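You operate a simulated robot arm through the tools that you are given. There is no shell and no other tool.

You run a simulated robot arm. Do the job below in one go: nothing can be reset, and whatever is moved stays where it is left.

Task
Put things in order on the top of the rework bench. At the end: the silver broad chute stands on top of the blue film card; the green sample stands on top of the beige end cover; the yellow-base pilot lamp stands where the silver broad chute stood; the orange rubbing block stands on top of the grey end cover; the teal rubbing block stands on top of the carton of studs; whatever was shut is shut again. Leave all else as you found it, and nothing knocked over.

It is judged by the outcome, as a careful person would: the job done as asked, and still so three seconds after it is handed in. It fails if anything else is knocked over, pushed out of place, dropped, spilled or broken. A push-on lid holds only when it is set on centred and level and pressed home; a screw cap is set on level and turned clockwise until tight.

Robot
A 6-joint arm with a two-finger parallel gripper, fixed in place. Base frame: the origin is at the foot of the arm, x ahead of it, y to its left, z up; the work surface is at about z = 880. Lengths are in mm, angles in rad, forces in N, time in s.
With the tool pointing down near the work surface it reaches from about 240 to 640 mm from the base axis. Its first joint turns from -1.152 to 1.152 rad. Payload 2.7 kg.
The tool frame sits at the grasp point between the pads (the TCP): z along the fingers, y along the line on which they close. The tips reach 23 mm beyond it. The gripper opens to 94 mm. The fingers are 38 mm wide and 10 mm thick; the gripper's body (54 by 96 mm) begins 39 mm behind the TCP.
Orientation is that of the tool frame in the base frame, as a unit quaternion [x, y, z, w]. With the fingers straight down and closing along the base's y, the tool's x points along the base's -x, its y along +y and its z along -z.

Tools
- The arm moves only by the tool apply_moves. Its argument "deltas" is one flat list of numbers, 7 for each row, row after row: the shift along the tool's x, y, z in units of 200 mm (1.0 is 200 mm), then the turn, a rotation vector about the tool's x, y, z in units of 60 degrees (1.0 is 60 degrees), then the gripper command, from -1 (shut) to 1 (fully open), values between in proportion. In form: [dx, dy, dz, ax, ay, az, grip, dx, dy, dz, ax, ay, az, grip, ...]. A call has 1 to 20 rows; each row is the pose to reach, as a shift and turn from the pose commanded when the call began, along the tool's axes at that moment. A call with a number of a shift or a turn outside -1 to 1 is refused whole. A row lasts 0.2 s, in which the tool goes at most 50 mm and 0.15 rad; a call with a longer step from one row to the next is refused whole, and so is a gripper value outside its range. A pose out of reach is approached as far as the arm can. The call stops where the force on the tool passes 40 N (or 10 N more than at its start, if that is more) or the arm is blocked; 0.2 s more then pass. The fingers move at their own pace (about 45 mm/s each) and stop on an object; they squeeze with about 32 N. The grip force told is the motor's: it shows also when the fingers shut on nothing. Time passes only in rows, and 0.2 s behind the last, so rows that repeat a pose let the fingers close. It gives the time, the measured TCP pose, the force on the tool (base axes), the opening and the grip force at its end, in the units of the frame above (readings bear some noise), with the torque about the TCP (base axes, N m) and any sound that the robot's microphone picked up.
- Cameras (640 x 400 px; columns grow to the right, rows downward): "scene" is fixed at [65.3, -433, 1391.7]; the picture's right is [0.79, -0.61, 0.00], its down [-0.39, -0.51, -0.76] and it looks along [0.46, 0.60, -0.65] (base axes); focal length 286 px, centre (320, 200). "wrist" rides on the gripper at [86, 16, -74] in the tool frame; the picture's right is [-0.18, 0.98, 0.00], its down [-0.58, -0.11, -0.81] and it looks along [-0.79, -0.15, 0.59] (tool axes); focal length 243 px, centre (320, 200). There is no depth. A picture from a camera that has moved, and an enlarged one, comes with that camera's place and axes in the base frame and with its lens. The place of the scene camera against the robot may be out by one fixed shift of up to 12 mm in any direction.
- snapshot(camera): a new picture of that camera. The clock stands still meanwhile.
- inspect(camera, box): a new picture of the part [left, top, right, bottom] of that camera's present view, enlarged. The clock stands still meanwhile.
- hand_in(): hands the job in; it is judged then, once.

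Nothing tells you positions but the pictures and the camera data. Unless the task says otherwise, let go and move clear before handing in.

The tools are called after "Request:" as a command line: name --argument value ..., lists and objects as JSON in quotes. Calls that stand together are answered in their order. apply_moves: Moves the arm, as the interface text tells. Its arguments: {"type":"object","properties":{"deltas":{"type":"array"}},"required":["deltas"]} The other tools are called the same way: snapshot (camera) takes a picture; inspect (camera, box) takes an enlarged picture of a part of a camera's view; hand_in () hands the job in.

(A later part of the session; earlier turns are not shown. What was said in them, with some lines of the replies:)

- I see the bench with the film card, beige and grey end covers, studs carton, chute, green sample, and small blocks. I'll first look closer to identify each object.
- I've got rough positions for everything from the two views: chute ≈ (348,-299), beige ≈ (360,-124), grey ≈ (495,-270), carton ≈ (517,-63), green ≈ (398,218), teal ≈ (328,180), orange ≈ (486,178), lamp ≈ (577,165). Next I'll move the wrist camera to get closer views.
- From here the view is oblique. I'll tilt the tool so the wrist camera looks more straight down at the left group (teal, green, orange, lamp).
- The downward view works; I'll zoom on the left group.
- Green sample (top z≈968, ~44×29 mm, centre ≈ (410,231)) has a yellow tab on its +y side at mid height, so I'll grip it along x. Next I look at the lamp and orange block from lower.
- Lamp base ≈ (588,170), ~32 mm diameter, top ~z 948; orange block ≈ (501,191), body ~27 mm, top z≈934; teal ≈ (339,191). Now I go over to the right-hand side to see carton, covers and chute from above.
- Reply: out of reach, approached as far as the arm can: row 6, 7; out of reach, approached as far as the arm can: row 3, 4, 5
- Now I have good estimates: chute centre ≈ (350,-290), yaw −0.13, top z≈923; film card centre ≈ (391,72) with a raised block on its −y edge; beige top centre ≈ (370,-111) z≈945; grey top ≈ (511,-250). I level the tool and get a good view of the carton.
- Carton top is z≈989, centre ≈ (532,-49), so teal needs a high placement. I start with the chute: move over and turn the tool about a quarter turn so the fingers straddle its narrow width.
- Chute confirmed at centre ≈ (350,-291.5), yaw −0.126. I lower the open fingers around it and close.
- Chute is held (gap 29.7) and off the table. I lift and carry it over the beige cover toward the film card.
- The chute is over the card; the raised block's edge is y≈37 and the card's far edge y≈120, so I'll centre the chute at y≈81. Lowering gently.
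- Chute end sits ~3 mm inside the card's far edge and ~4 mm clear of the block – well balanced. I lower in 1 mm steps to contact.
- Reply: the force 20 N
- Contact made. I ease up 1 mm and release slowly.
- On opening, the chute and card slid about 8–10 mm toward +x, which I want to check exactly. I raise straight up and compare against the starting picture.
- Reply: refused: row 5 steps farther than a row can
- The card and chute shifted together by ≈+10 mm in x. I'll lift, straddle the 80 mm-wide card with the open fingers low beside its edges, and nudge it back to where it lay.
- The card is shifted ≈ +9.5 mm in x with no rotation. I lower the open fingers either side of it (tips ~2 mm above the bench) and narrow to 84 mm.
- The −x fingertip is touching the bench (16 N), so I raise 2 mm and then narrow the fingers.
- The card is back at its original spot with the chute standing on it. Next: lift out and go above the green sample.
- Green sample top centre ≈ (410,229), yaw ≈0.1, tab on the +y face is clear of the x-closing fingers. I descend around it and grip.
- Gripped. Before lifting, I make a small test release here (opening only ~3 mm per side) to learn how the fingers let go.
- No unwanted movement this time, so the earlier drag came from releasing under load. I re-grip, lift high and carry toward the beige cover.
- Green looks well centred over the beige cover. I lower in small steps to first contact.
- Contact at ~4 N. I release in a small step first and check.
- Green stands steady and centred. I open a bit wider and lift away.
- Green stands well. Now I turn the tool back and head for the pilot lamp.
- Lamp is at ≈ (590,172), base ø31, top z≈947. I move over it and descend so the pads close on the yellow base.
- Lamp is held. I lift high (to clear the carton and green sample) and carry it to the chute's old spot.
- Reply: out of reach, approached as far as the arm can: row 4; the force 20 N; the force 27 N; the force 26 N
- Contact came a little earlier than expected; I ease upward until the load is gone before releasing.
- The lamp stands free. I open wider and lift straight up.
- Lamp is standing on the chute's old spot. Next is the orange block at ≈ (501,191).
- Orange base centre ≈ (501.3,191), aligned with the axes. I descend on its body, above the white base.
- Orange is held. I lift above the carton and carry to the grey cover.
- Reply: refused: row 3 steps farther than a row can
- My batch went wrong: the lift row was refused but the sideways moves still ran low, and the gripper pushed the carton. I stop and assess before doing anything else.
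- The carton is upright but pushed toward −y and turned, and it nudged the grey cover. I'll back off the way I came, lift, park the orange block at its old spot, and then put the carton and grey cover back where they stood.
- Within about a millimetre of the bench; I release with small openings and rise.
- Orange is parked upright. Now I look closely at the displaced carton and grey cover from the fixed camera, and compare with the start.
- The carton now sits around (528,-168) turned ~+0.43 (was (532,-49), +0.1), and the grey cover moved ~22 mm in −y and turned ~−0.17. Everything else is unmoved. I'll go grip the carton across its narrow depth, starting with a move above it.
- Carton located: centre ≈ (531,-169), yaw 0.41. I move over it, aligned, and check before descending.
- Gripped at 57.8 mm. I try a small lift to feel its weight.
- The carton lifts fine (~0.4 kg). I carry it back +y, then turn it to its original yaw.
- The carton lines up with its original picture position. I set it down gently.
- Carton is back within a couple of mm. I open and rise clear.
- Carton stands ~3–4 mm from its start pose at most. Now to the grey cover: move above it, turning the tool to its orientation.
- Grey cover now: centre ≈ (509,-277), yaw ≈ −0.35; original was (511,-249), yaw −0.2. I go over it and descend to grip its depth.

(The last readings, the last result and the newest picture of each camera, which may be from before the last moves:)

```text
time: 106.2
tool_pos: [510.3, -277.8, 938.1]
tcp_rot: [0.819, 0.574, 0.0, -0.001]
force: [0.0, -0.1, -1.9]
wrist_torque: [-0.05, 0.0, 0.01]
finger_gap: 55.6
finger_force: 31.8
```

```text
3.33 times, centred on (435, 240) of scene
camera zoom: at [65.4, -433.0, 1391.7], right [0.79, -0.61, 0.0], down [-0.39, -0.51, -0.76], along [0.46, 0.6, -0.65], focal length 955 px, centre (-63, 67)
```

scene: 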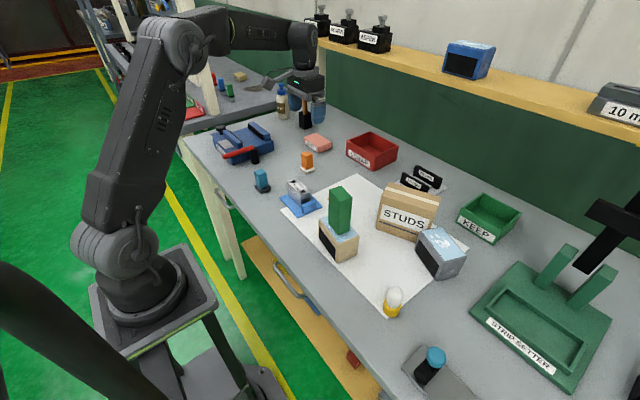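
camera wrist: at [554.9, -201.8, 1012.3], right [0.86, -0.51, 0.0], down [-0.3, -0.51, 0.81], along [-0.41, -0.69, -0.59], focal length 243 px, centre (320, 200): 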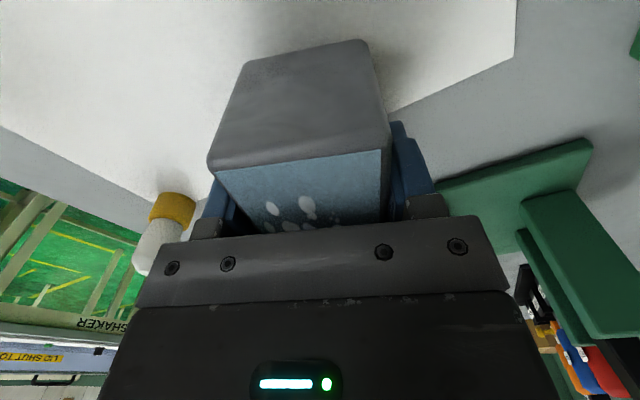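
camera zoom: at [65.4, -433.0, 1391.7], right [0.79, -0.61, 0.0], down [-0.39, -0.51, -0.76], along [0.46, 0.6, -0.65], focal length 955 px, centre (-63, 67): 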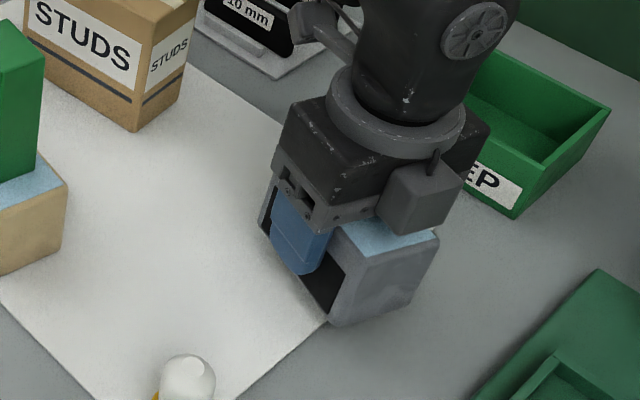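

Grey cover is held. I shift and turn it back to its original pose.

Request:
apply_moves --deltas '[0.046, -0.014, 0, 0, 0, -0.05, -1, 0.092, -0.028, 0, 0, 0, -0.1, -1, 0.1377, -0.0427, 0, 0, 0, -0.142, -1, 0.1377, -0.0427, 0, 0, 0, -0.142, -1, 0.1377, -0.0427, 0.05, 0, 0, -0.142, -1, 0.1377, -0.0427, 0.05, 0, 0, -0.142, -1]'

Request:
inspect --camera "scene" --box '[330, 150, 460, 275]'

Request:
snapshot --camera "wrist"

```text
time: 107.6
tool_pos: [510.0, -251.0, 926.9]
tcp_rot: [0.774, 0.634, -0.001, 0.0]
force: [-1.1, -0.3, -2.1]
wrist_torque: [-0.02, 0.04, 0.0]
finger_gap: 55.3
finger_force: 31.9
```

```text
3.20 times, centred on (395, 212) of scene
camera zoom: at [65.4, -433.0, 1391.7], right [0.79, -0.61, 0.0], down [-0.39, -0.51, -0.76], along [0.46, 0.6, -0.65], focal length 916 px, centre (80, 160)
```

zoom: 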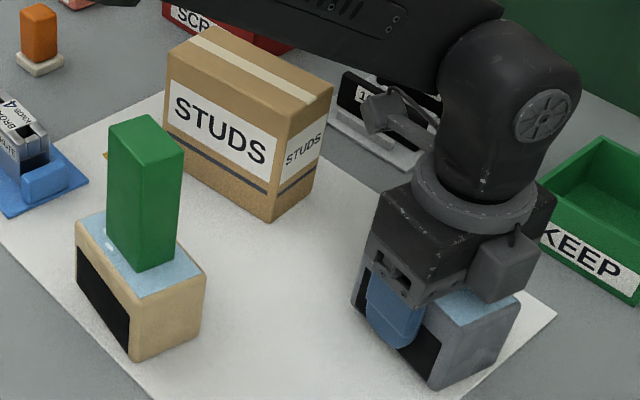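

```text
taken
camera wrist: at [544.1, -168.3, 1001.1], right [0.93, -0.38, 0.0], down [-0.22, -0.55, 0.81], along [-0.3, -0.75, -0.59], focal length 243 px, centre (320, 200)
```

wrist: 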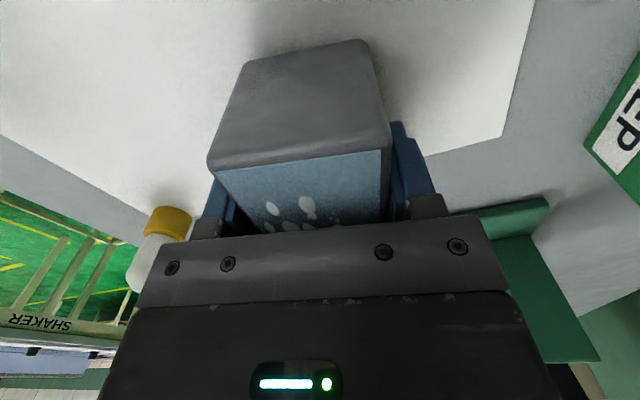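

Slightly low in y (≈4 mm) versus the original picture; I correct that and lower.

Request:
apply_moves --deltas '[0.018, -0.0035, 0, 0, 0, 0, -1, 0.018, -0.0035, 0.01, 0, 0, 0, -1, 0.018, -0.0035, 0.018, 0, 0, 0, -1, 0.018, -0.0035, 0.018, 0, 0, 0, -1]'

Request:
inspect --camera "scene" --box '[330, 150, 460, 275]'

```text
time: 108.6
tool_pos: [512.2, -246.6, 925.4]
tcp_rot: [0.774, 0.634, 0.0, 0.0]
force: [0.4, 0.0, -1.4]
wrist_torque: [0.04, 0.0, 0.01]
finger_gap: 55.5
finger_force: 32.2
```

```text
3.20 times, centred on (395, 212) of scene
camera zoom: at [65.4, -433.0, 1391.7], right [0.79, -0.61, 0.0], down [-0.39, -0.51, -0.76], along [0.46, 0.6, -0.65], focal length 916 px, centre (80, 160)
```

zoom: 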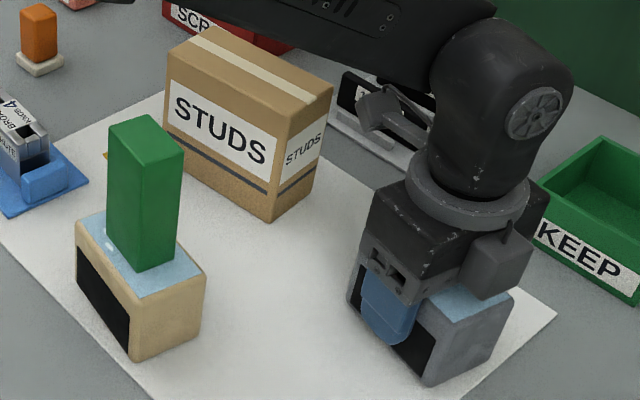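

Request:
apply_moves --deltas '[0, 0, 0.006, 0, 0, 0, -1, 0, 0, 0.01, 0, 0, 0, -1, 0, 0, 0.01, 0, 0, 0, -1]'

```text
time: 109.4
tool_pos: [509.4, -246.1, 923.1]
tcp_rot: [0.774, 0.633, 0.0, 0.0]
force: [0.2, -0.4, -0.8]
wrist_torque: [0.03, -0.02, -0.01]
finger_gap: 55.5
finger_force: 32.0
```

Request:
apply_moves --deltas '[0, 0, 0.004, 0, 0, 0, -1, 0, 0, 0.004, 0, 0, 0, -1]'

```text
time: 110.0
tool_pos: [512.0, -247.3, 923.3]
tcp_rot: [0.774, 0.633, 0.0, -0.001]
force: [-1.4, 0.6, 2.7]
wrist_torque: [0.07, 0.13, -0.01]
finger_gap: 55.6
finger_force: 32.5
```

Touching. I release in small steps and rise.

Request:
apply_moves --deltas '[0, 0, -0.002, 0, 0, 0, -1, 0, 0, -0.002, 0, 0, 0, 0.22, 0, 0, -0.002, 0, 0, 0, 0.26, 0, 0, -0.002, 0, 0, 0, 0.26]'

Request:
inspect --camera "scene" --box '[330, 150, 460, 275]'

```text
time: 111.0
tool_pos: [511.0, -246.6, 922.2]
tcp_rot: [0.775, 0.633, 0.0, 0.0]
force: [1.0, -0.5, -0.3]
wrist_torque: [0.03, -0.03, 0.01]
finger_gap: 59.1
finger_force: 0.1
```

```text
3.20 times, centred on (395, 212) of scene
camera zoom: at [65.3, -433.0, 1391.7], right [0.79, -0.61, 0.0], down [-0.39, -0.51, -0.76], along [0.46, 0.6, -0.65], focal length 916 px, centre (80, 160)
```

zoom: 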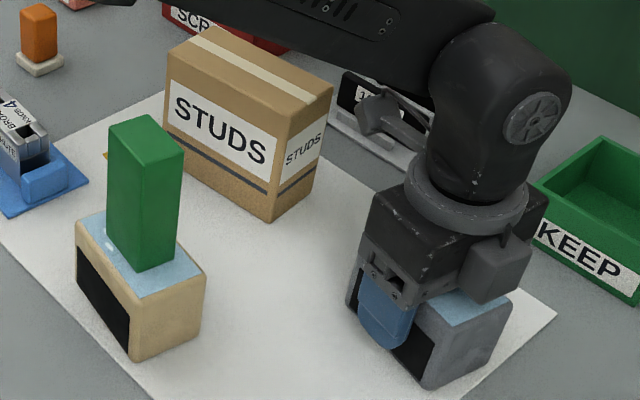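

Request:
apply_moves --deltas '[0, 0, 0, 0, 0, 0, 0.5, 0, 0, 0, 0, 0, 0, 0.7, 0, 0, -0.02, 0, 0, 0, 0.7, 0, 0, -0.15, 0, 0, 0, 0.7, 0, 0, -0.35, 0, 0, 0, 0.7, 0, 0, -0.55, 0, 0, 0, 1, 0, 0, -0.75, 0, 0, 0, 1, 0, 0, -0.85, 0, 0, 0, 1, 0, 0, -0.85, 0, 0, 0, 1]'

Request:
inspect --camera "scene" --box '[330, 150, 460, 275]'

Request:
snapshot --camera "wrist"

```text
time: 113.0
tool_pos: [511.2, -247.6, 1093.0]
tcp_rot: [0.774, 0.633, 0.0, 0.0]
force: [0.0, -1.3, 0.5]
wrist_torque: [0.02, 0.0, -0.01]
finger_gap: 94.0
finger_force: 0.1
```

```text
3.20 times, centred on (395, 212) of scene
camera zoom: at [65.3, -433.0, 1391.7], right [0.79, -0.61, 0.0], down [-0.39, -0.51, -0.76], along [0.46, 0.6, -0.65], focal length 916 px, centre (80, 160)
```

zoom: 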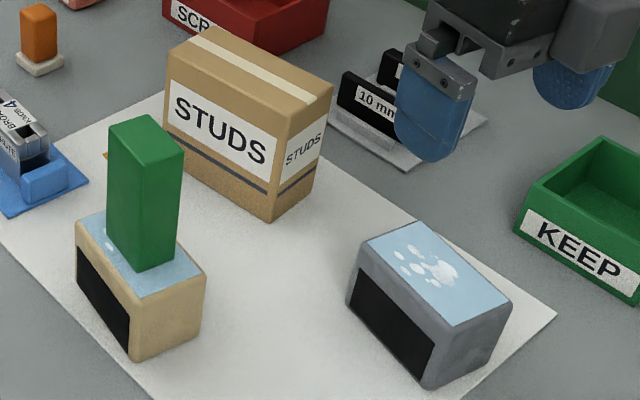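

```text
taken
camera wrist: at [544.4, -164.7, 1167.2], right [0.93, -0.38, 0.0], down [-0.22, -0.55, 0.81], along [-0.3, -0.75, -0.59], focal length 243 px, centre (320, 200)
```

wrist: 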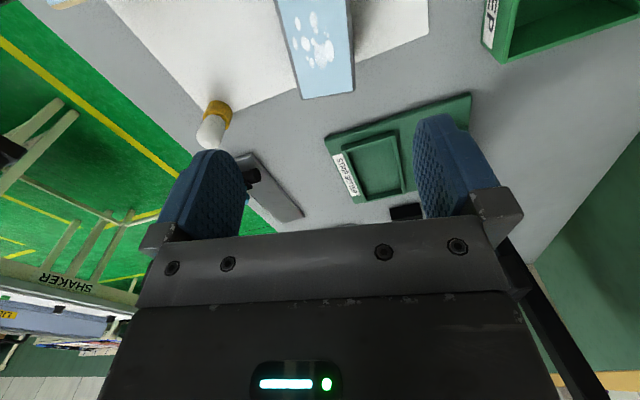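

Grey cover and carton are back at their original places to within a few mm. I now return to the orange block, at safe height, one verified move at a time.

Request:
apply_moves --deltas '[0.19, -0.039, 0, 0, 0, -0.05, 1, 0.38, -0.078, 0, 0, 0, -0.1, 1, 0.57, -0.117, 0, 0, 0, -0.15, 1, 0.76, -0.156, 0, 0, 0, -0.19, 1, 0.96, -0.195, 0, 0, 0, -0.19, 1, 0.96, -0.195, 0, 0, 0, -0.19, 1]'

```text
time: 114.4
tool_pos: [511.5, -52.0, 1093.8]
tcp_rot: [0.707, 0.707, 0.0, -0.001]
force: [0.2, 1.1, -0.2]
wrist_torque: [0.01, -0.01, 0.02]
finger_gap: 94.1
finger_force: 0.1
```

Request:
apply_moves --deltas '[0.19, -0.01, 0, 0, 0, 0, 1, 0.38, -0.02, 0, 0, 0, 0, 1, 0.57, -0.03, 0, 0, 0, 0, 1, 0.76, -0.04, 0, 0, 0, 0, 1, 0.98, -0.05, 0, 0, 0, 0, 1, 0.98, -0.05, 0, 0, 0, 0, 1]'

```text
time: 115.8
tool_pos: [502.0, 144.0, 1093.0]
tcp_rot: [0.708, 0.706, 0.0, 0.0]
force: [0.3, 0.0, 0.2]
wrist_torque: [0.0, -0.03, 0.02]
finger_gap: 94.2
finger_force: 0.0
```

Request:
apply_moves --deltas '[0.1, -0.005, 0.1, 0, 0, 0, 1, 0.24, -0.007, 0.2, 0, 0, 0, 1, 0.24, -0.007, 0.35, 0, 0, 0, 1, 0.24, -0.007, 0.35, 0, 0, 0, 1]'

Request:
snapshot --camera "wrist"

Request:
inspect --camera "wrist" --box '[220, 0, 420, 150]'

```text
time: 116.8
tool_pos: [499.2, 192.1, 1022.4]
tcp_rot: [0.708, 0.706, 0.0, 0.0]
force: [1.0, 1.0, -0.2]
wrist_torque: [0.0, -0.02, 0.03]
finger_gap: 94.1
finger_force: 0.1
```

```text
taken
camera wrist: at [516.8, 280.1, 1097.6], right [0.98, -0.18, 0.0], down [-0.11, -0.58, 0.81], along [-0.15, -0.79, -0.59], focal length 243 px, centre (320, 200)
```

wrist: 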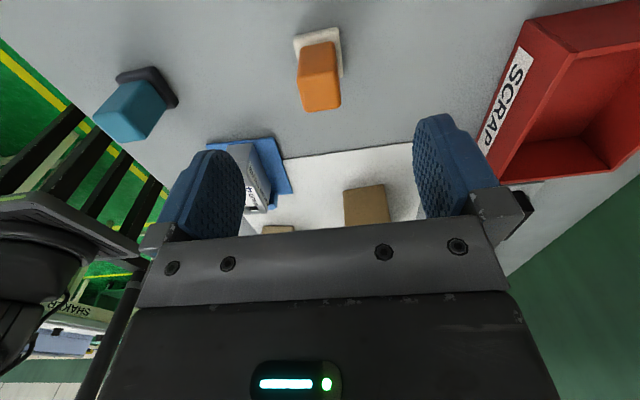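

```text
2.67 times, centred on (320, 75) of wrist
camera zoom: at [516.8, 280.1, 1097.6], right [0.98, -0.18, 0.0], down [-0.11, -0.58, 0.81], along [-0.15, -0.79, -0.59], focal length 647 px, centre (320, 533)
```

zoom: 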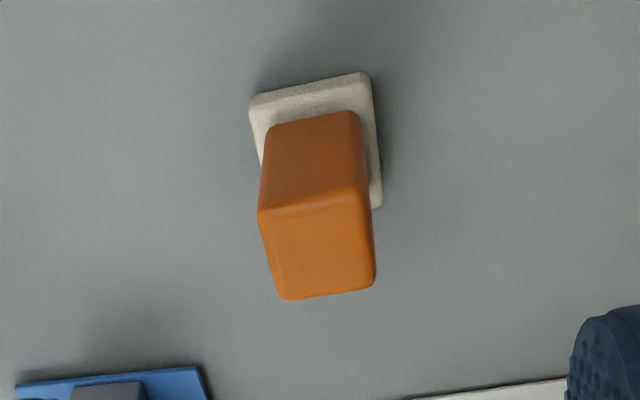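

Request:
apply_moves --deltas '[-0.015, 0, 0.15, 0, 0, 0, 0.28, -0.015, 0, 0.3, 0, 0, 0, 0.28, -0.015, 0, 0.42, 0, 0, 0, 0.28, -0.015, 0, 0.49, 0, 0, 0, 0.28, -0.015, 0, 0.522, 0, 0, 0, 0.28, -0.015, 0, 0.522, 0, 0, 0, 0.28]'

Request:
snapshot --camera "wrist"

```text
time: 118.2
tool_pos: [500.1, 191.0, 918.1]
tcp_rot: [0.708, 0.706, 0.0, 0.0]
force: [0.0, -0.3, 0.8]
wrist_torque: [0.03, 0.01, -0.01]
finger_gap: 60.2
finger_force: 0.1
```

```text
taken
camera wrist: at [516.2, 278.6, 993.0], right [0.98, -0.18, 0.0], down [-0.11, -0.58, 0.81], along [-0.15, -0.79, -0.59], focal length 243 px, centre (320, 200)
```

wrist: 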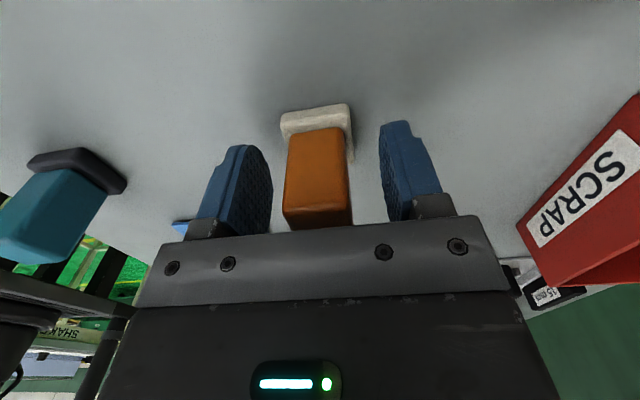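

Request:
apply_moves --deltas '[0, 0, 0, 0, 0, 0, -1, 0, 0, 0, 0, 0, 0, -1, 0, 0, 0, 0, 0, 0, -1, 0, 0, 0, 0, 0, 0, -1]'

```text
time: 119.2
tool_pos: [500.5, 192.1, 919.2]
tcp_rot: [0.708, 0.707, 0.0, -0.001]
force: [-0.4, 0.5, 0.3]
wrist_torque: [-0.01, -0.01, 0.0]
finger_gap: 27.3
finger_force: 32.0
```

Gripped at 27.3 mm. I lift straight up to a safe 1090 height and confirm before going sideways.

Request:
apply_moves --deltas '[0, 0, -0.05, 0, 0, 0, -1, 0, 0, -0.2, 0, 0, 0, -1, 0, 0, -0.4, 0, 0, 0, -1, 0, 0, -0.6, 0, 0, 0, -1, 0, 0, -0.8, 0, 0, 0, -1, 0, 0, -0.9, 0, 0, 0, -1, 0, 0, -0.9, 0, 0, 0, -1]'

Request:
snapshot --camera "wrist"

```text
time: 120.8
tool_pos: [500.9, 190.3, 1096.4]
tcp_rot: [0.708, 0.707, 0.0, 0.0]
force: [0.3, 0.2, -0.5]
wrist_torque: [-0.01, -0.03, 0.02]
finger_gap: 27.5
finger_force: 32.2
```

```text
taken
camera wrist: at [517.1, 278.5, 1171.2], right [0.98, -0.18, 0.0], down [-0.11, -0.58, 0.81], along [-0.15, -0.79, -0.59], focal length 243 px, centre (320, 200)
```

wrist: 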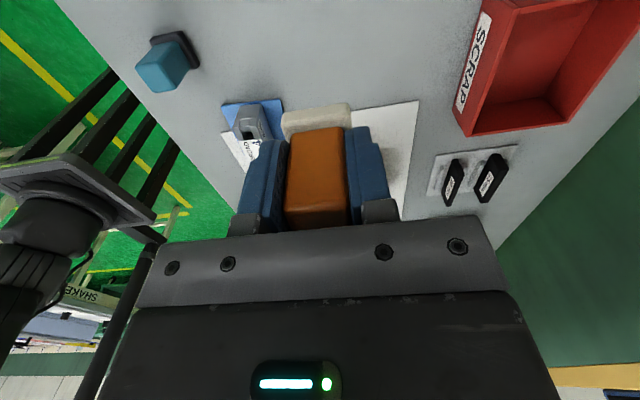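

Request:
apply_moves --deltas '[-0.2, 0.005, 0, 0, 0, 0, -1, -0.4, 0.01, 0, 0, 0, 0, -1, -0.6, 0.015, 0, 0, 0, 0, -1, -0.8, 0.02, 0, 0, 0, 0, -1, -0.98, 0.025, 0, 0, 0, 0, -1, -0.98, 0.025, 0, 0, 0, 0, -1]'

```text
time: 122.2
tool_pos: [503.4, -2.4, 1098.4]
tcp_rot: [0.707, 0.707, 0.0, 0.0]
force: [0.0, -0.3, 0.6]
wrist_torque: [0.0, -0.02, -0.01]
finger_gap: 27.5
finger_force: 32.1
```

Request:
apply_moves --deltas '[-0.2, 0.005, 0, 0, 0, 0, -1, -0.4, 0.01, 0, 0, 0, 0, -1, -0.6, 0.015, 0, 0, 0, 0, -1, -0.8, 0.02, 0, 0, 0, 0, -1, -0.98, 0.03, 0, 0, 0, 0, -1, -0.98, 0.03, 0, 0, 0, 0, -1]'

```text
time: 123.6
tool_pos: [511.1, -202.9, 1098.5]
tcp_rot: [0.707, 0.707, 0.001, 0.0]
force: [-0.2, 0.4, -0.5]
wrist_torque: [-0.02, 0.01, -0.01]
finger_gap: 27.6
finger_force: 32.2
```

Request:
apply_moves --deltas '[-0.1, 0, 0, 0, 0, 0.1, -1, -0.215, 0, 0, 0, 0, 0.19, -1, -0.215, 0, 0.15, 0, 0, 0.19, -1, -0.215, 0, 0.3, 0, 0, 0.19, -1, -0.215, 0, 0.42, 0, 0, 0.19, -1, -0.215, 0, 0.49, 0, 0, 0.19, -1, -0.215, 0, 0.49, 0, 0, 0.19, -1]'

Request:
snapshot --camera "wrist"

Request:
inspect --camera "scene" --box '[380, 190, 480, 280]'

```text
time: 125.2
tool_pos: [510.1, -244.4, 999.3]
tcp_rot: [0.775, 0.632, -0.001, 0.001]
force: [-0.7, -0.5, 0.2]
wrist_torque: [-0.05, -0.01, 0.01]
finger_gap: 27.6
finger_force: 32.7
```

```text
taken
camera wrist: at [543.8, -161.2, 1074.6], right [0.93, -0.38, 0.0], down [-0.22, -0.55, 0.81], along [-0.3, -0.75, -0.59], focal length 243 px, centre (320, 200)
```

wrist: 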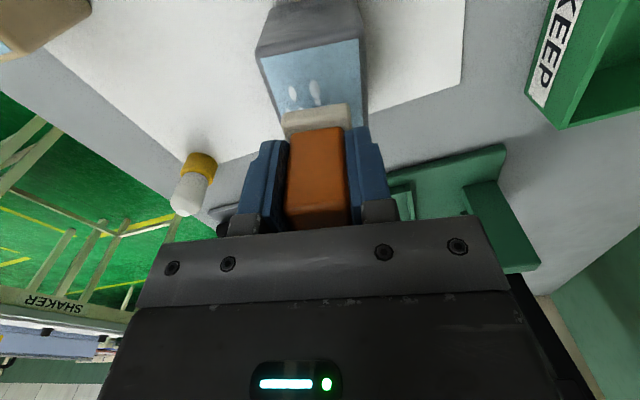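

```text
4.44 times, centred on (430, 235) of scene
camera zoom: at [65.3, -433.0, 1391.7], right [0.79, -0.61, 0.0], down [-0.39, -0.51, -0.76], along [0.46, 0.6, -0.65], focal length 1273 px, centre (-169, 44)
```

zoom: 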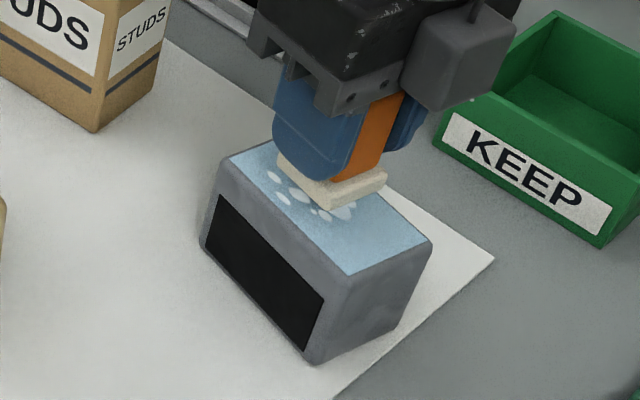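

Orange is centred over the grey cover. Lowering carefully.

Request:
apply_moves --deltas '[-0.01, 0, 0.02, 0, 0, 0, -1, -0.01, 0, 0.04, 0, 0, 0, -1, -0.01, 0, 0.05, 0, 0, 0, -1, -0.01, 0, 0.05, 0, 0, 0, -1]'

```text
time: 126.2
tool_pos: [510.4, -246.0, 990.1]
tcp_rot: [0.775, 0.633, 0.0, 0.0]
force: [-0.9, -0.1, -0.2]
wrist_torque: [0.01, -0.01, -0.03]
finger_gap: 27.5
finger_force: 32.1
```

Request:
apply_moves --deltas '[0, 0, 0.005, 0, 0, 0, -1, 0, 0, 0.01, 0, 0, 0, -1, 0, 0, 0.01, 0, 0, 0, -1]'

```text
time: 127.0
tool_pos: [511.2, -246.1, 987.9]
tcp_rot: [0.774, 0.633, 0.0, 0.0]
force: [0.2, 0.8, -0.3]
wrist_torque: [-0.03, 0.01, 0.03]
finger_gap: 27.5
finger_force: 32.3
```

Request:
apply_moves --deltas '[0, 0, 0.005, 0, 0, 0, -1, 0, 0, 0.005, 0, 0, 0, -1]'

```text
time: 127.6
tool_pos: [511.1, -247.0, 987.6]
tcp_rot: [0.774, 0.633, 0.0, 0.0]
force: [0.1, -1.0, -0.8]
wrist_torque: [0.01, 0.01, 0.01]
finger_gap: 27.4
finger_force: 31.9
```

Request:
apply_moves --deltas '[0, 0, 0.005, 0, 0, 0, -1, 0, 0, 0.005, 0, 0, 0, -1]'

```text
time: 128.2
tool_pos: [510.3, -245.8, 986.9]
tcp_rot: [0.774, 0.633, 0.0, 0.0]
force: [-0.5, 0.1, 2.5]
wrist_torque: [0.02, 0.04, -0.02]
finger_gap: 27.4
finger_force: 32.4
```

Contact felt (~2.5 N). Releasing in a small step.

Request:
apply_moves --deltas '[0, 0, -0.001, 0, 0, 0, -0.38, 0, 0, -0.001, 0, 0, 0, -0.33, 0, 0, -0.001, 0, 0, 0, -0.33]'

Request:
snapshot --camera "wrist"

Request:
inspect --camera "scene" --box '[380, 190, 480, 280]'

```text
time: 129.0
tool_pos: [511.4, -245.4, 987.1]
tcp_rot: [0.775, 0.632, 0.0, 0.0]
force: [0.7, 0.4, 0.4]
wrist_torque: [0.0, -0.02, -0.01]
finger_gap: 31.3
finger_force: 0.0
```

```text
taken
camera wrist: at [544.3, -163.7, 1061.2], right [0.93, -0.38, 0.0], down [-0.22, -0.55, 0.81], along [-0.3, -0.75, -0.59], focal length 243 px, centre (320, 200)
```

wrist: 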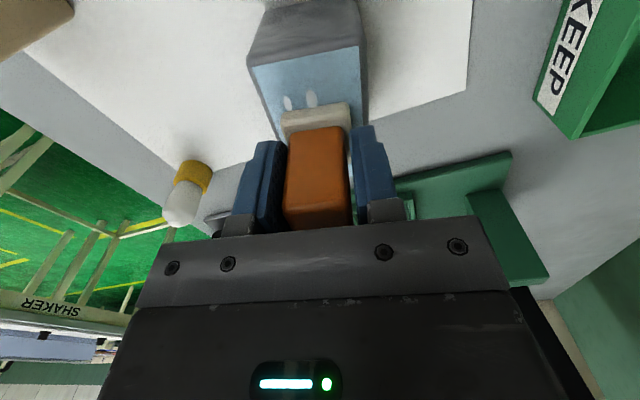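

```text
4.44 times, centred on (430, 235) of scene
camera zoom: at [65.3, -433.0, 1391.7], right [0.79, -0.61, 0.0], down [-0.39, -0.51, -0.76], along [0.46, 0.6, -0.65], focal length 1273 px, centre (-169, 44)
```

zoom: 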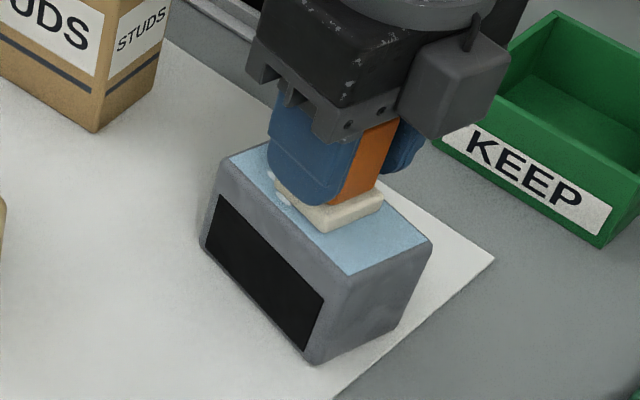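

Orange stands on the grey cover. Open wider and lift straight up.

Request:
apply_moves --deltas '[0, 0, 0, 0, 0, 0, -0.15, 0, 0, 0, 0, 0, 0, 0.1, 0, 0, 0, 0, 0, 0, 0.2, 0, 0, -0.03, 0, 0, 0, 0.2, 0, 0, -0.15, 0, 0, 0, 0.2, 0, 0, -0.3, 0, 0, 0, 0.2, 0, 0, -0.45, 0, 0, 0, 0.6, 0, 0, -0.55, 0, 0, 0, 1, 0, 0, -0.55, 0, 0, 0, 1]'

Request:
snapshot --camera "scene"

```text
time: 131.0
tool_pos: [511.1, -244.6, 1096.1]
tcp_rot: [0.775, 0.632, 0.0, 0.0]
force: [0.6, -0.3, 0.1]
wrist_torque: [-0.01, 0.0, 0.01]
finger_gap: 94.0
finger_force: 0.0
```

```text
taken
```

scene: 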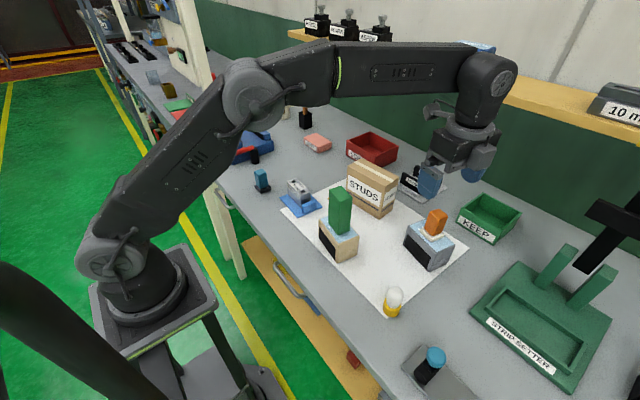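

Now the teal block; transit at safe height.

Request:
apply_moves --deltas '[0.15, -0.09, 0, 0, 0, -0.04, 1, 0.31, -0.18, 0, 0, 0, -0.08, 1, 0.46, -0.28, 0, 0, 0, -0.12, 1, 0.62, -0.37, 0, 0, 0, -0.16, 1, 0.7725, -0.4645, 0, 0, 0, -0.19, 1, 0.7725, -0.4645, 0, 0, 0, -0.19, 1]'

```text
time: 132.4
tool_pos: [450.6, -74.9, 1098.6]
tcp_rot: [0.707, 0.707, -0.001, 0.0]
force: [-0.4, 0.2, -0.1]
wrist_torque: [0.01, -0.01, 0.01]
finger_gap: 94.1
finger_force: 0.1
```

Request:
apply_moves --deltas '[0.18, -0.055, 0, 0, 0, 0, 1, 0.36, -0.11, 0, 0, 0, 0, 1, 0.54, -0.165, 0, 0, 0, 0, 1, 0.72, -0.22, 0, 0, 0, 0, 1, 0.9, -0.275, 0, 0, 0, 0, 1, 0.9, -0.275, 0, 0, 0, 0, 1]'

```text
time: 133.8
tool_pos: [397.3, 106.7, 1098.2]
tcp_rot: [0.707, 0.707, 0.0, 0.0]
force: [-0.3, -0.4, -0.3]
wrist_torque: [-0.01, 0.02, 0.01]
finger_gap: 94.2
finger_force: 0.1
```

Request:
apply_moves --deltas '[0.14, -0.095, 0, 0, 0, 0, 1, 0.28, -0.19, 0.05, 0, 0, 0, 1, 0.42, -0.285, 0.15, 0, 0, 0, 1, 0.42, -0.285, 0.3, 0, 0, 0, 1, 0.42, -0.285, 0.39, 0, 0, 0, 1, 0.42, -0.285, 0.39, 0, 0, 0, 1]'

Request:
snapshot --camera "wrist"

Request:
inspect --camera "wrist" --box '[220, 0, 420, 150]'

```text
time: 135.2
tool_pos: [338.7, 190.0, 1019.4]
tcp_rot: [0.708, 0.706, 0.0, 0.0]
force: [0.2, -0.9, 0.7]
wrist_torque: [-0.01, 0.02, 0.01]
finger_gap: 93.8
finger_force: 0.1
```

```text
taken
camera wrist: at [356.4, 277.2, 1094.6], right [0.98, -0.19, 0.0], down [-0.11, -0.58, 0.81], along [-0.15, -0.79, -0.59], focal length 243 px, centre (320, 200)
```

wrist: 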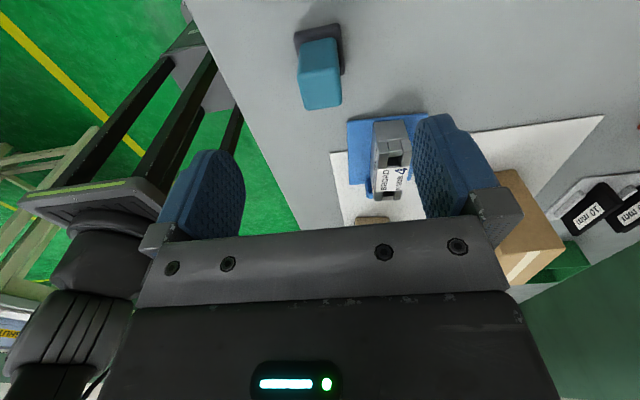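

```text
2.67 times, centred on (320, 75) of wrist
camera zoom: at [356.4, 277.2, 1094.6], right [0.98, -0.19, 0.0], down [-0.11, -0.58, 0.81], along [-0.15, -0.79, -0.59], focal length 647 px, centre (320, 533)
```

zoom: 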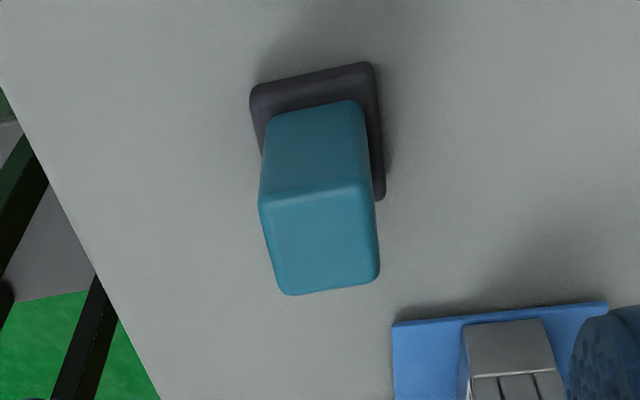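

Request:
apply_moves --deltas '[-0.004, 0.003, 0.15, 0, 0, 0, 0.28, -0.004, 0.003, 0.3, 0, 0, 0, 0.28, -0.004, 0.003, 0.42, 0, 0, 0, 0.28, -0.004, 0.003, 0.48, 0, 0, 0, 0.28, -0.004, 0.003, 0.505, 0, 0, 0, 0.28, -0.004, 0.003, 0.505, 0, 0, 0, 0.28]'

Request:
snapshot --camera "wrist"

```text
time: 136.6
tool_pos: [337.6, 186.5, 918.3]
tcp_rot: [0.708, 0.706, 0.0, 0.001]
force: [-0.2, -1.0, 0.2]
wrist_torque: [-0.01, -0.03, -0.02]
finger_gap: 60.0
finger_force: 0.1
```

```text
taken
camera wrist: at [355.2, 275.1, 992.8], right [0.98, -0.18, 0.0], down [-0.11, -0.58, 0.81], along [-0.15, -0.79, -0.59], focal length 243 px, centre (320, 200)
```

wrist: 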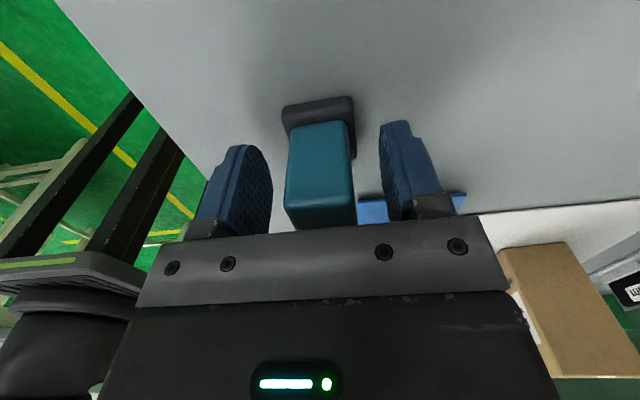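

Request:
apply_moves --deltas '[0, 0, 0, 0, 0, 0, -1, 0, 0, 0, 0, 0, 0, -1, 0, 0, 0, 0, 0, 0, -1, 0, 0, 0, 0, 0, 0, -1]'

```text
time: 137.6
tool_pos: [339.0, 186.8, 917.9]
tcp_rot: [0.707, 0.707, 0.0, 0.0]
force: [-0.1, 0.5, 0.3]
wrist_torque: [-0.03, 0.03, 0.01]
finger_gap: 27.3
finger_force: 32.0
```

Request:
apply_moves --deltas '[0, 0, -0.05, 0, 0, 0, -1, 0, 0, -0.2, 0, 0, 0, -1, 0, 0, -0.4, 0, 0, 0, -1, 0, 0, -0.6, 0, 0, 0, -1, 0, 0, -0.8, 0, 0, 0, -1, 0, 0, -0.95, 0, 0, 0, -1, 0, 0, -0.95, 0, 0, 0, -1]'

Request:
snapshot --camera "wrist"

```text
time: 139.2
tool_pos: [336.5, 187.5, 1109.5]
tcp_rot: [0.708, 0.706, 0.0, 0.0]
force: [0.7, 0.3, -0.4]
wrist_torque: [0.02, 0.01, -0.02]
finger_gap: 27.4
finger_force: 32.1
```

```text
taken
camera wrist: at [353.6, 274.4, 1183.3], right [0.98, -0.18, 0.0], down [-0.11, -0.58, 0.81], along [-0.15, -0.79, -0.59], focal length 243 px, centre (320, 200)
```

wrist: 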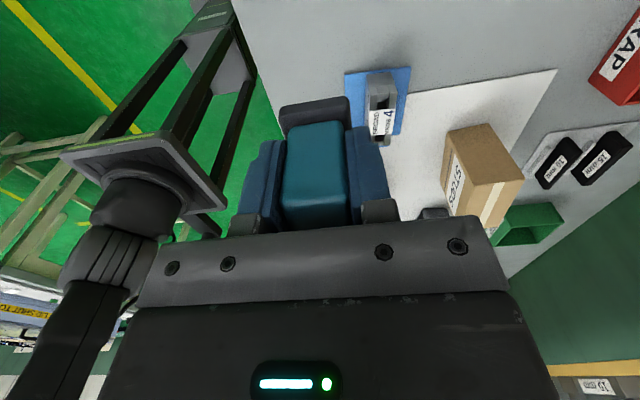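

Request:
apply_moves --deltas '[-0.15, 0.12, 0, 0, 0, 0, -1, -0.3, 0.24, 0, 0, 0, 0, -1, -0.45, 0.36, 0, 0, 0, 0, -1, -0.59, 0.485, 0, 0, 0, 0, -1, -0.59, 0.485, 0, 0, 0, 0, -1]'

```text
time: 140.4
tool_pos: [435.8, 71.2, 1107.9]
tcp_rot: [0.707, 0.707, 0.001, 0.0]
force: [-0.2, 0.8, -0.8]
wrist_torque: [0.0, -0.01, -0.04]
finger_gap: 27.5
finger_force: 32.1
```

Request:
apply_moves --deltas '[-0.15, 0.12, 0, 0, 0, -0.03, -1, -0.3, 0.24, 0, 0, 0, -0.06, -1, -0.45, 0.36, 0, 0, 0, -0.1, -1, -0.596, 0.4825, 0, 0, 0, -0.1, -1, -0.596, 0.4825, 0.15, 0, 0, -0.1, -1, -0.596, 0.4825, 0.3, 0, 0, -0.1, -1, -0.596, 0.4825, 0.3, 0, 0, -0.1, -1]'

Request:
snapshot --camera "wrist"

Request:
inspect --camera "scene" --box '[310, 120, 430, 220]'

```text
time: 142.0
tool_pos: [531.2, -51.6, 1045.6]
tcp_rot: [0.67, 0.742, 0.0, 0.0]
force: [0.4, -0.4, -0.5]
wrist_torque: [0.02, 0.0, 0.03]
finger_gap: 27.4
finger_force: 31.5
```

```text
taken
camera wrist: at [539.0, 37.3, 1120.8], right [1.0, -0.08, 0.0], down [-0.05, -0.59, 0.81], along [-0.07, -0.8, -0.59], focal length 243 px, centre (320, 200)
```

wrist: 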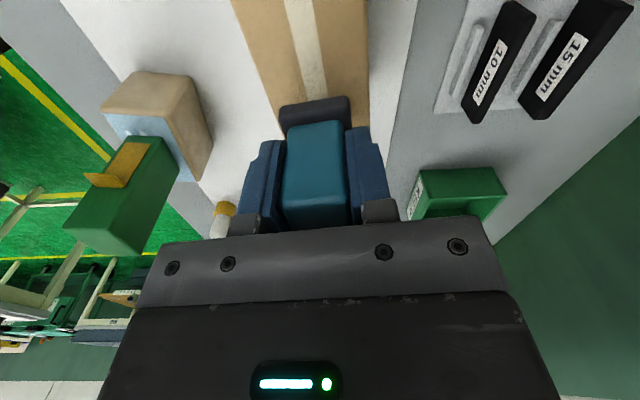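

```text
4.00 times, centred on (370, 170) of scene
camera zoom: at [65.3, -433.0, 1391.7], right [0.79, -0.61, 0.0], down [-0.39, -0.51, -0.76], along [0.46, 0.6, -0.65], focal length 1146 px, centre (120, 320)
```

zoom: 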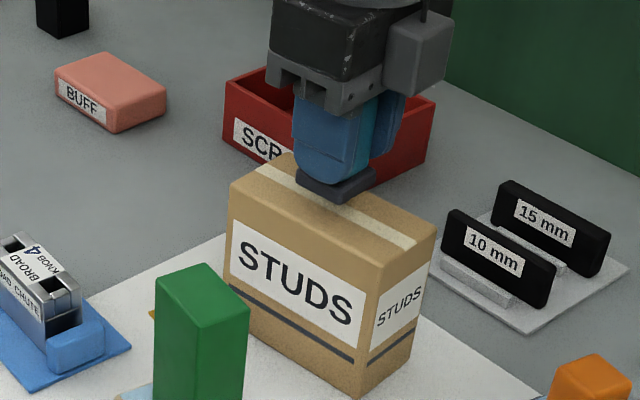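

Teal is centred over the carton top. Lowering.

Request:
apply_moves --deltas '[0, 0, 0.03, 0, 0, 0, -1, 0, 0, 0.06, 0, 0, 0, -1, 0, 0, 0.075, 0, 0, 0, -1, 0, 0, 0.075, 0, 0, 0, -1]'

Request:
snapshot --camera "wrist"

```text
time: 143.0
tool_pos: [529.6, -50.9, 1032.4]
tcp_rot: [0.67, 0.743, 0.001, 0.0]
force: [0.5, 0.2, -0.4]
wrist_torque: [-0.03, -0.01, 0.04]
finger_gap: 27.3
finger_force: 32.4
```

```text
taken
camera wrist: at [538.7, 38.0, 1106.6], right [1.0, -0.08, 0.0], down [-0.05, -0.59, 0.81], along [-0.07, -0.8, -0.59], focal length 243 px, centre (320, 200)
```

wrist: 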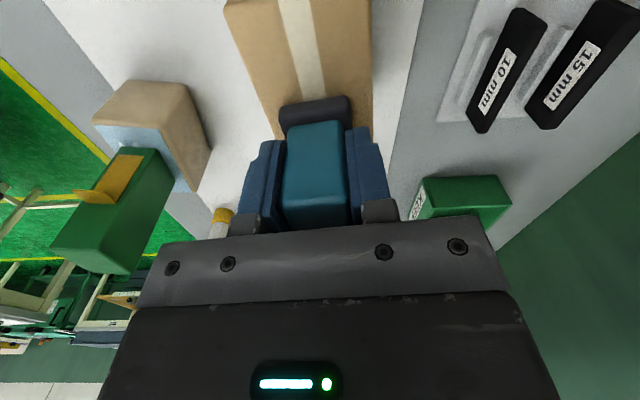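

Request:
apply_moves --deltas '[0, 0, 0.01, 0, 0, 0, -1, 0, 0, 0.02, 0, 0, 0, -1, 0, 0, 0.02, 0, 0, 0, -1]'

```text
time: 143.8
tool_pos: [532.0, -51.6, 1029.9]
tcp_rot: [0.669, 0.743, 0.002, 0.003]
force: [-6.1, 0.9, 26.1]
wrist_torque: [0.1, 0.33, 0.03]
finger_gap: 27.4
finger_force: 31.8
```

Contact came ~2 mm early; I ease up until the load vanishes.

Request:
apply_moves --deltas '[0, 0, -0.008, 0, 0, 0, -1, 0, 0, -0.008, 0, 0, 0, -1]'

```text
time: 144.4
tool_pos: [531.7, -51.0, 1030.9]
tcp_rot: [0.67, 0.743, 0.0, 0.002]
force: [1.6, -0.7, 20.4]
wrist_torque: [0.01, 0.01, 0.02]
finger_gap: 27.5
finger_force: 31.8
```

Request:
apply_moves --deltas '[0, 0, -0.005, 0, 0, 0, -1, 0, 0, -0.005, 0, 0, 0, -1]'

```text
time: 145.0
tool_pos: [531.2, -50.9, 1030.9]
tcp_rot: [0.67, 0.743, 0.0, 0.001]
force: [1.7, -3.8, 15.6]
wrist_torque: [-0.14, -0.07, 0.01]
finger_gap: 27.6
finger_force: 31.9
```

Request:
apply_moves --deltas '[0, 0, -0.005, 0, 0, 0, -1, 0, 0, -0.005, 0, 0, 0, -1]'

```text
time: 145.6
tool_pos: [530.7, -50.2, 1030.3]
tcp_rot: [0.67, 0.742, 0.0, -0.001]
force: [1.1, -1.4, 8.7]
wrist_torque: [-0.12, -0.16, 0.01]
finger_gap: 27.3
finger_force: 31.7
```

Request:
apply_moves --deltas '[0, 0, -0.005, 0, 0, 0, -1, 0, 0, -0.005, 0, 0, 0, -1]'

```text
time: 146.2
tool_pos: [531.3, -50.3, 1031.5]
tcp_rot: [0.669, 0.743, -0.002, -0.002]
force: [-0.7, 1.0, -0.3]
wrist_torque: [-0.01, -0.05, 0.0]
finger_gap: 27.4
finger_force: 32.3
```

Load is gone; I settle 0.4 mm and release in a small step.

Request:
apply_moves --deltas '[0, 0, 0.002, 0, 0, 0, -1, 0, 0, 0.002, 0, 0, 0, -0.38, 0, 0, 0.002, 0, 0, 0, -0.33, 0, 0, 0.002, 0, 0, 0, -0.33]'

Request:
snapshot --camera "wrist"

Request:
inspect --camera "scene" --box '[310, 120, 430, 220]'

```text
time: 147.2
tool_pos: [533.0, -50.2, 1033.2]
tcp_rot: [0.67, 0.743, -0.001, 0.0]
force: [0.6, 0.3, -0.9]
wrist_torque: [0.03, -0.04, -0.05]
finger_gap: 31.6
finger_force: 0.0
```

```text
taken
camera wrist: at [539.3, 37.6, 1107.2], right [1.0, -0.08, 0.0], down [-0.05, -0.59, 0.81], along [-0.07, -0.8, -0.59], focal length 243 px, centre (320, 200)
```

wrist: 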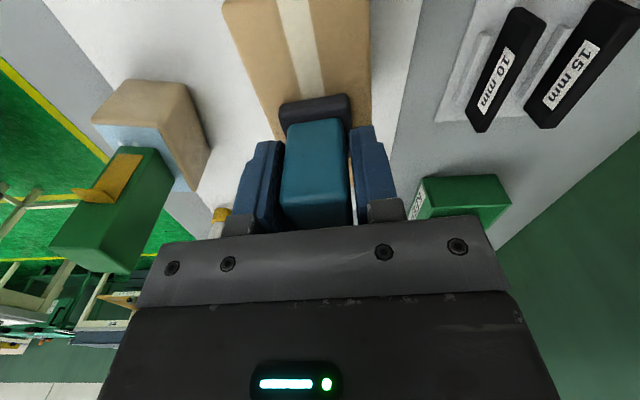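

```text
4.00 times, centred on (370, 170) of scene
camera zoom: at [65.3, -433.0, 1391.7], right [0.79, -0.61, 0.0], down [-0.39, -0.51, -0.76], along [0.46, 0.6, -0.65], focal length 1146 px, centre (120, 320)
```

zoom: 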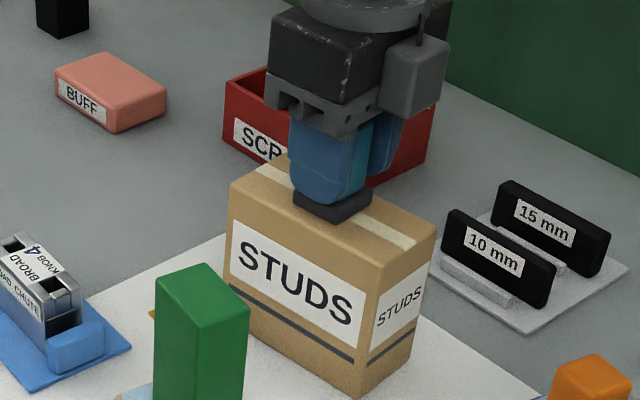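

Teal sits on the carton. I open and lift away.

Request:
apply_moves --deltas '[0, 0, 0, 0, 0, 0, -0.15, 0, 0, 0, 0, 0, 0, 0.1, 0, 0, 0, 0, 0, 0, 0.2, 0, 0, -0.03, 0, 0, 0, 0.2, 0, 0, -0.15, 0, 0, 0, 0.2, 0, 0, -0.3, 0, 0, 0, 0.2, 0, 0, -0.42, 0, 0, 0, 0.2, 0, 0, -0.42, 0, 0, 0, 0.6]'

Request:
snapshot --camera "wrist"

Request:
inspect --camera "scene" --box '[270, 150, 470, 275]'

```text
time: 149.0
tool_pos: [531.7, -47.6, 1115.5]
tcp_rot: [0.669, 0.743, -0.001, 0.0]
force: [1.0, -0.1, -0.3]
wrist_torque: [0.01, -0.01, 0.05]
finger_gap: 75.4
finger_force: 0.1
```

```text
taken
camera wrist: at [540.1, 39.9, 1190.0], right [1.0, -0.08, 0.0], down [-0.05, -0.59, 0.81], along [-0.07, -0.8, -0.59], focal length 243 px, centre (320, 200)
```

wrist: 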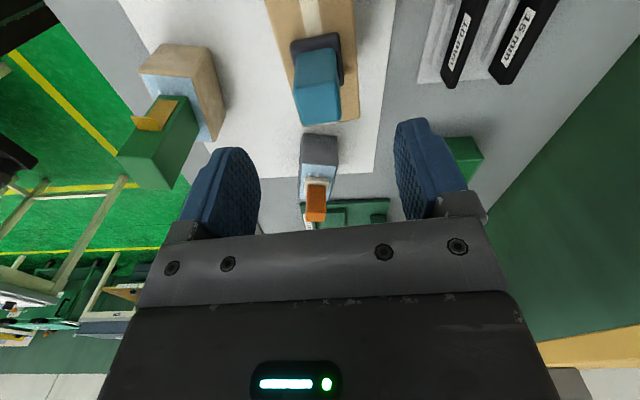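

```text
3.20 times, centred on (370, 212) of scene
camera zoom: at [65.3, -433.0, 1391.7], right [0.79, -0.61, 0.0], down [-0.39, -0.51, -0.76], along [0.46, 0.6, -0.65], focal length 916 px, centre (160, 160)
```

zoom: 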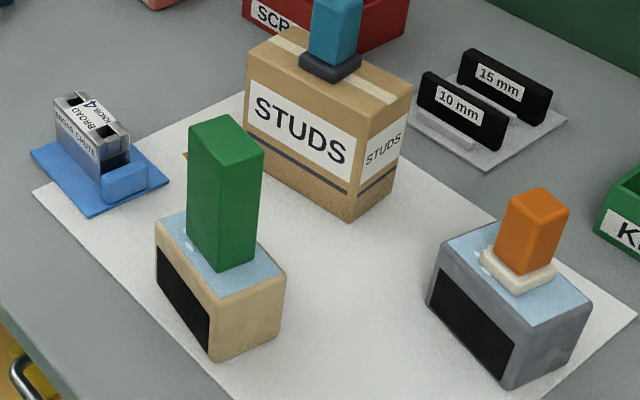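

All five items are placed. I withdraw the arm to a clear spot and check the full scene.

Request:
apply_moves --deltas '[0, 0, -0.1, 0, 0, 0, 1, 0.14, -0.17, -0.15, 0, 0, 0, 1, 0.28, -0.34, -0.2, 0, 0, 0, 1, 0.42, -0.51, -0.25, 0, 0, 0, 1, 0.575, -0.694, -0.25, 0, 0, 0, 1, 0.575, -0.694, -0.25, 0, 0, 0, 1]'

Request:
snapshot --camera "scene"

Request:
inspect --camera "scene" --box '[340, 260, 500, 400]'

Request:
inspect --camera "scene" --box '[200, 100, 360, 200]'

Request:
inspect --camera "scene" --box '[270, 150, 470, 275]'

```text
time: 150.4
tool_pos: [381.2, 52.6, 1162.8]
tcp_rot: [0.67, 0.743, 0.0, 0.0]
force: [0.3, 0.3, 0.7]
wrist_torque: [0.02, 0.0, -0.01]
finger_gap: 94.0
finger_force: 0.1
```

```text
taken
```

scene: 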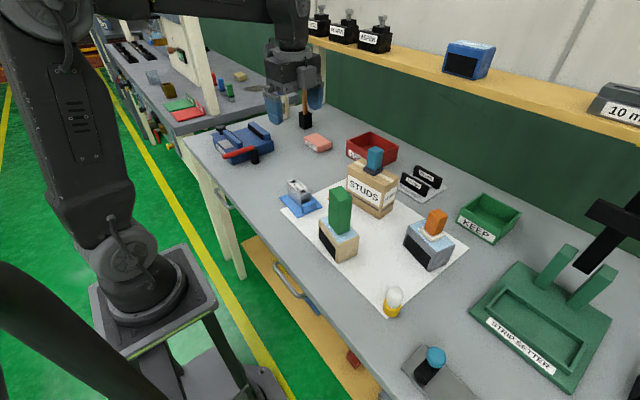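

```text
2.86 times, centred on (420, 330) of scene
camera zoom: at [65.3, -433.0, 1391.7], right [0.79, -0.61, 0.0], down [-0.39, -0.51, -0.76], along [0.46, 0.6, -0.65], focal length 818 px, centre (34, -171)
```

zoom: 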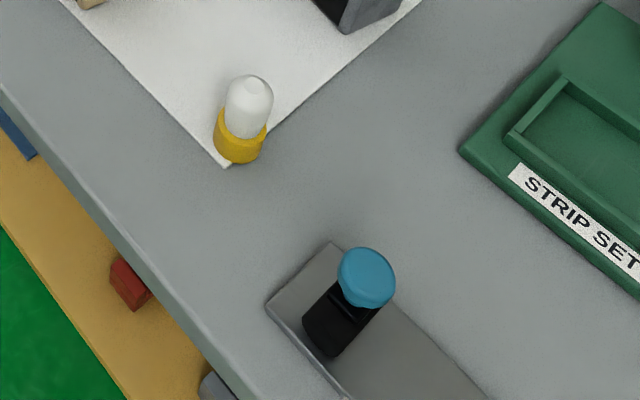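

```text
4.00 times, centred on (280, 150) of scene
camera zoom: at [65.3, -433.0, 1391.7], right [0.79, -0.61, 0.0], down [-0.39, -0.51, -0.76], along [0.46, 0.6, -0.65], focal length 1146 px, centre (480, 400)
```

zoom: 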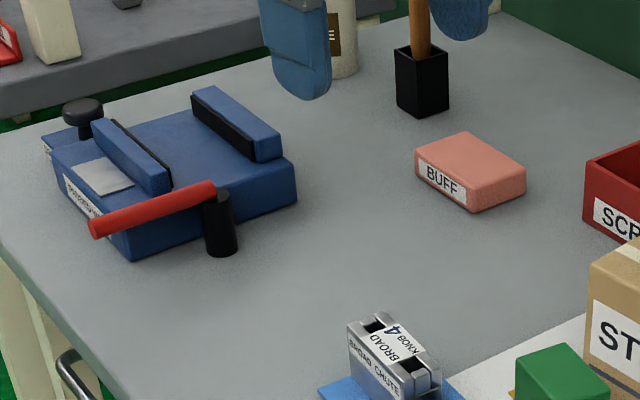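

```text
3.20 times, centred on (370, 212) of scene
camera zoom: at [65.3, -433.0, 1391.7], right [0.79, -0.61, 0.0], down [-0.39, -0.51, -0.76], along [0.46, 0.6, -0.65], focal length 916 px, centre (160, 160)
```

zoom: 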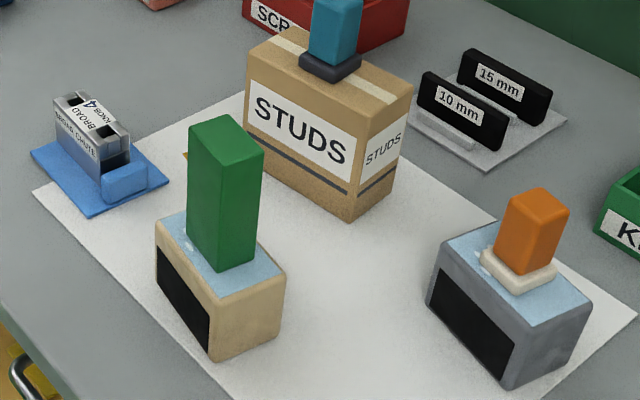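

Everything is in place: the chute is on the film card, green on the beige cover, orange on the grey cover and teal on the carton. The lamp stands upright on the chute's old spot. The gripper is open and clear. The carton and grey cover, which I bumped, are back within a few mm of where they stood, and nothing else has moved. I'm handing in.

Request:
hand_in

```text
The job is handed in.
```

The job is handed in, and all five items ended where you asked. On the way I bumped the carton and grey cover out of place and had to put them back.

**Final positions**
- The silver broad chute stands on the blue film card.
- The green sample stands on the beige end cover.
- The yellow-base pilot lamp stands upright where the chute was.
- The orange rubbing block stands on the grey end cover.
- The teal rubbing block stands on the carton of studs.
- No lid, cap or box was opened, so nothing needed shutting again.

**What went wrong**
- **Film card:** the chute and card slid about 10 mm together when I let go of the chute. I pushed the card back, and in the pictures it is within about 1 mm of its start.
- **Carton and grey cover:** one of my lift moves was refused, but the sideways moves behind it still ran. The gripper pushed the carton about 120 mm, and the carton pushed the grey cover about 28 mm. I picked both up and put them back before placing anything on them. The carton is now about 3–4 mm from its start and the grey cover about 2–3 mm. Both stayed upright.
- **Orange block:** I parked it back at its old spot while fixing this, then placed it on the grey cover.

In the last pictures everything was standing and nothing else had moved. I can't tell how strictly the few millimetres on the carton and grey cover will be judged.
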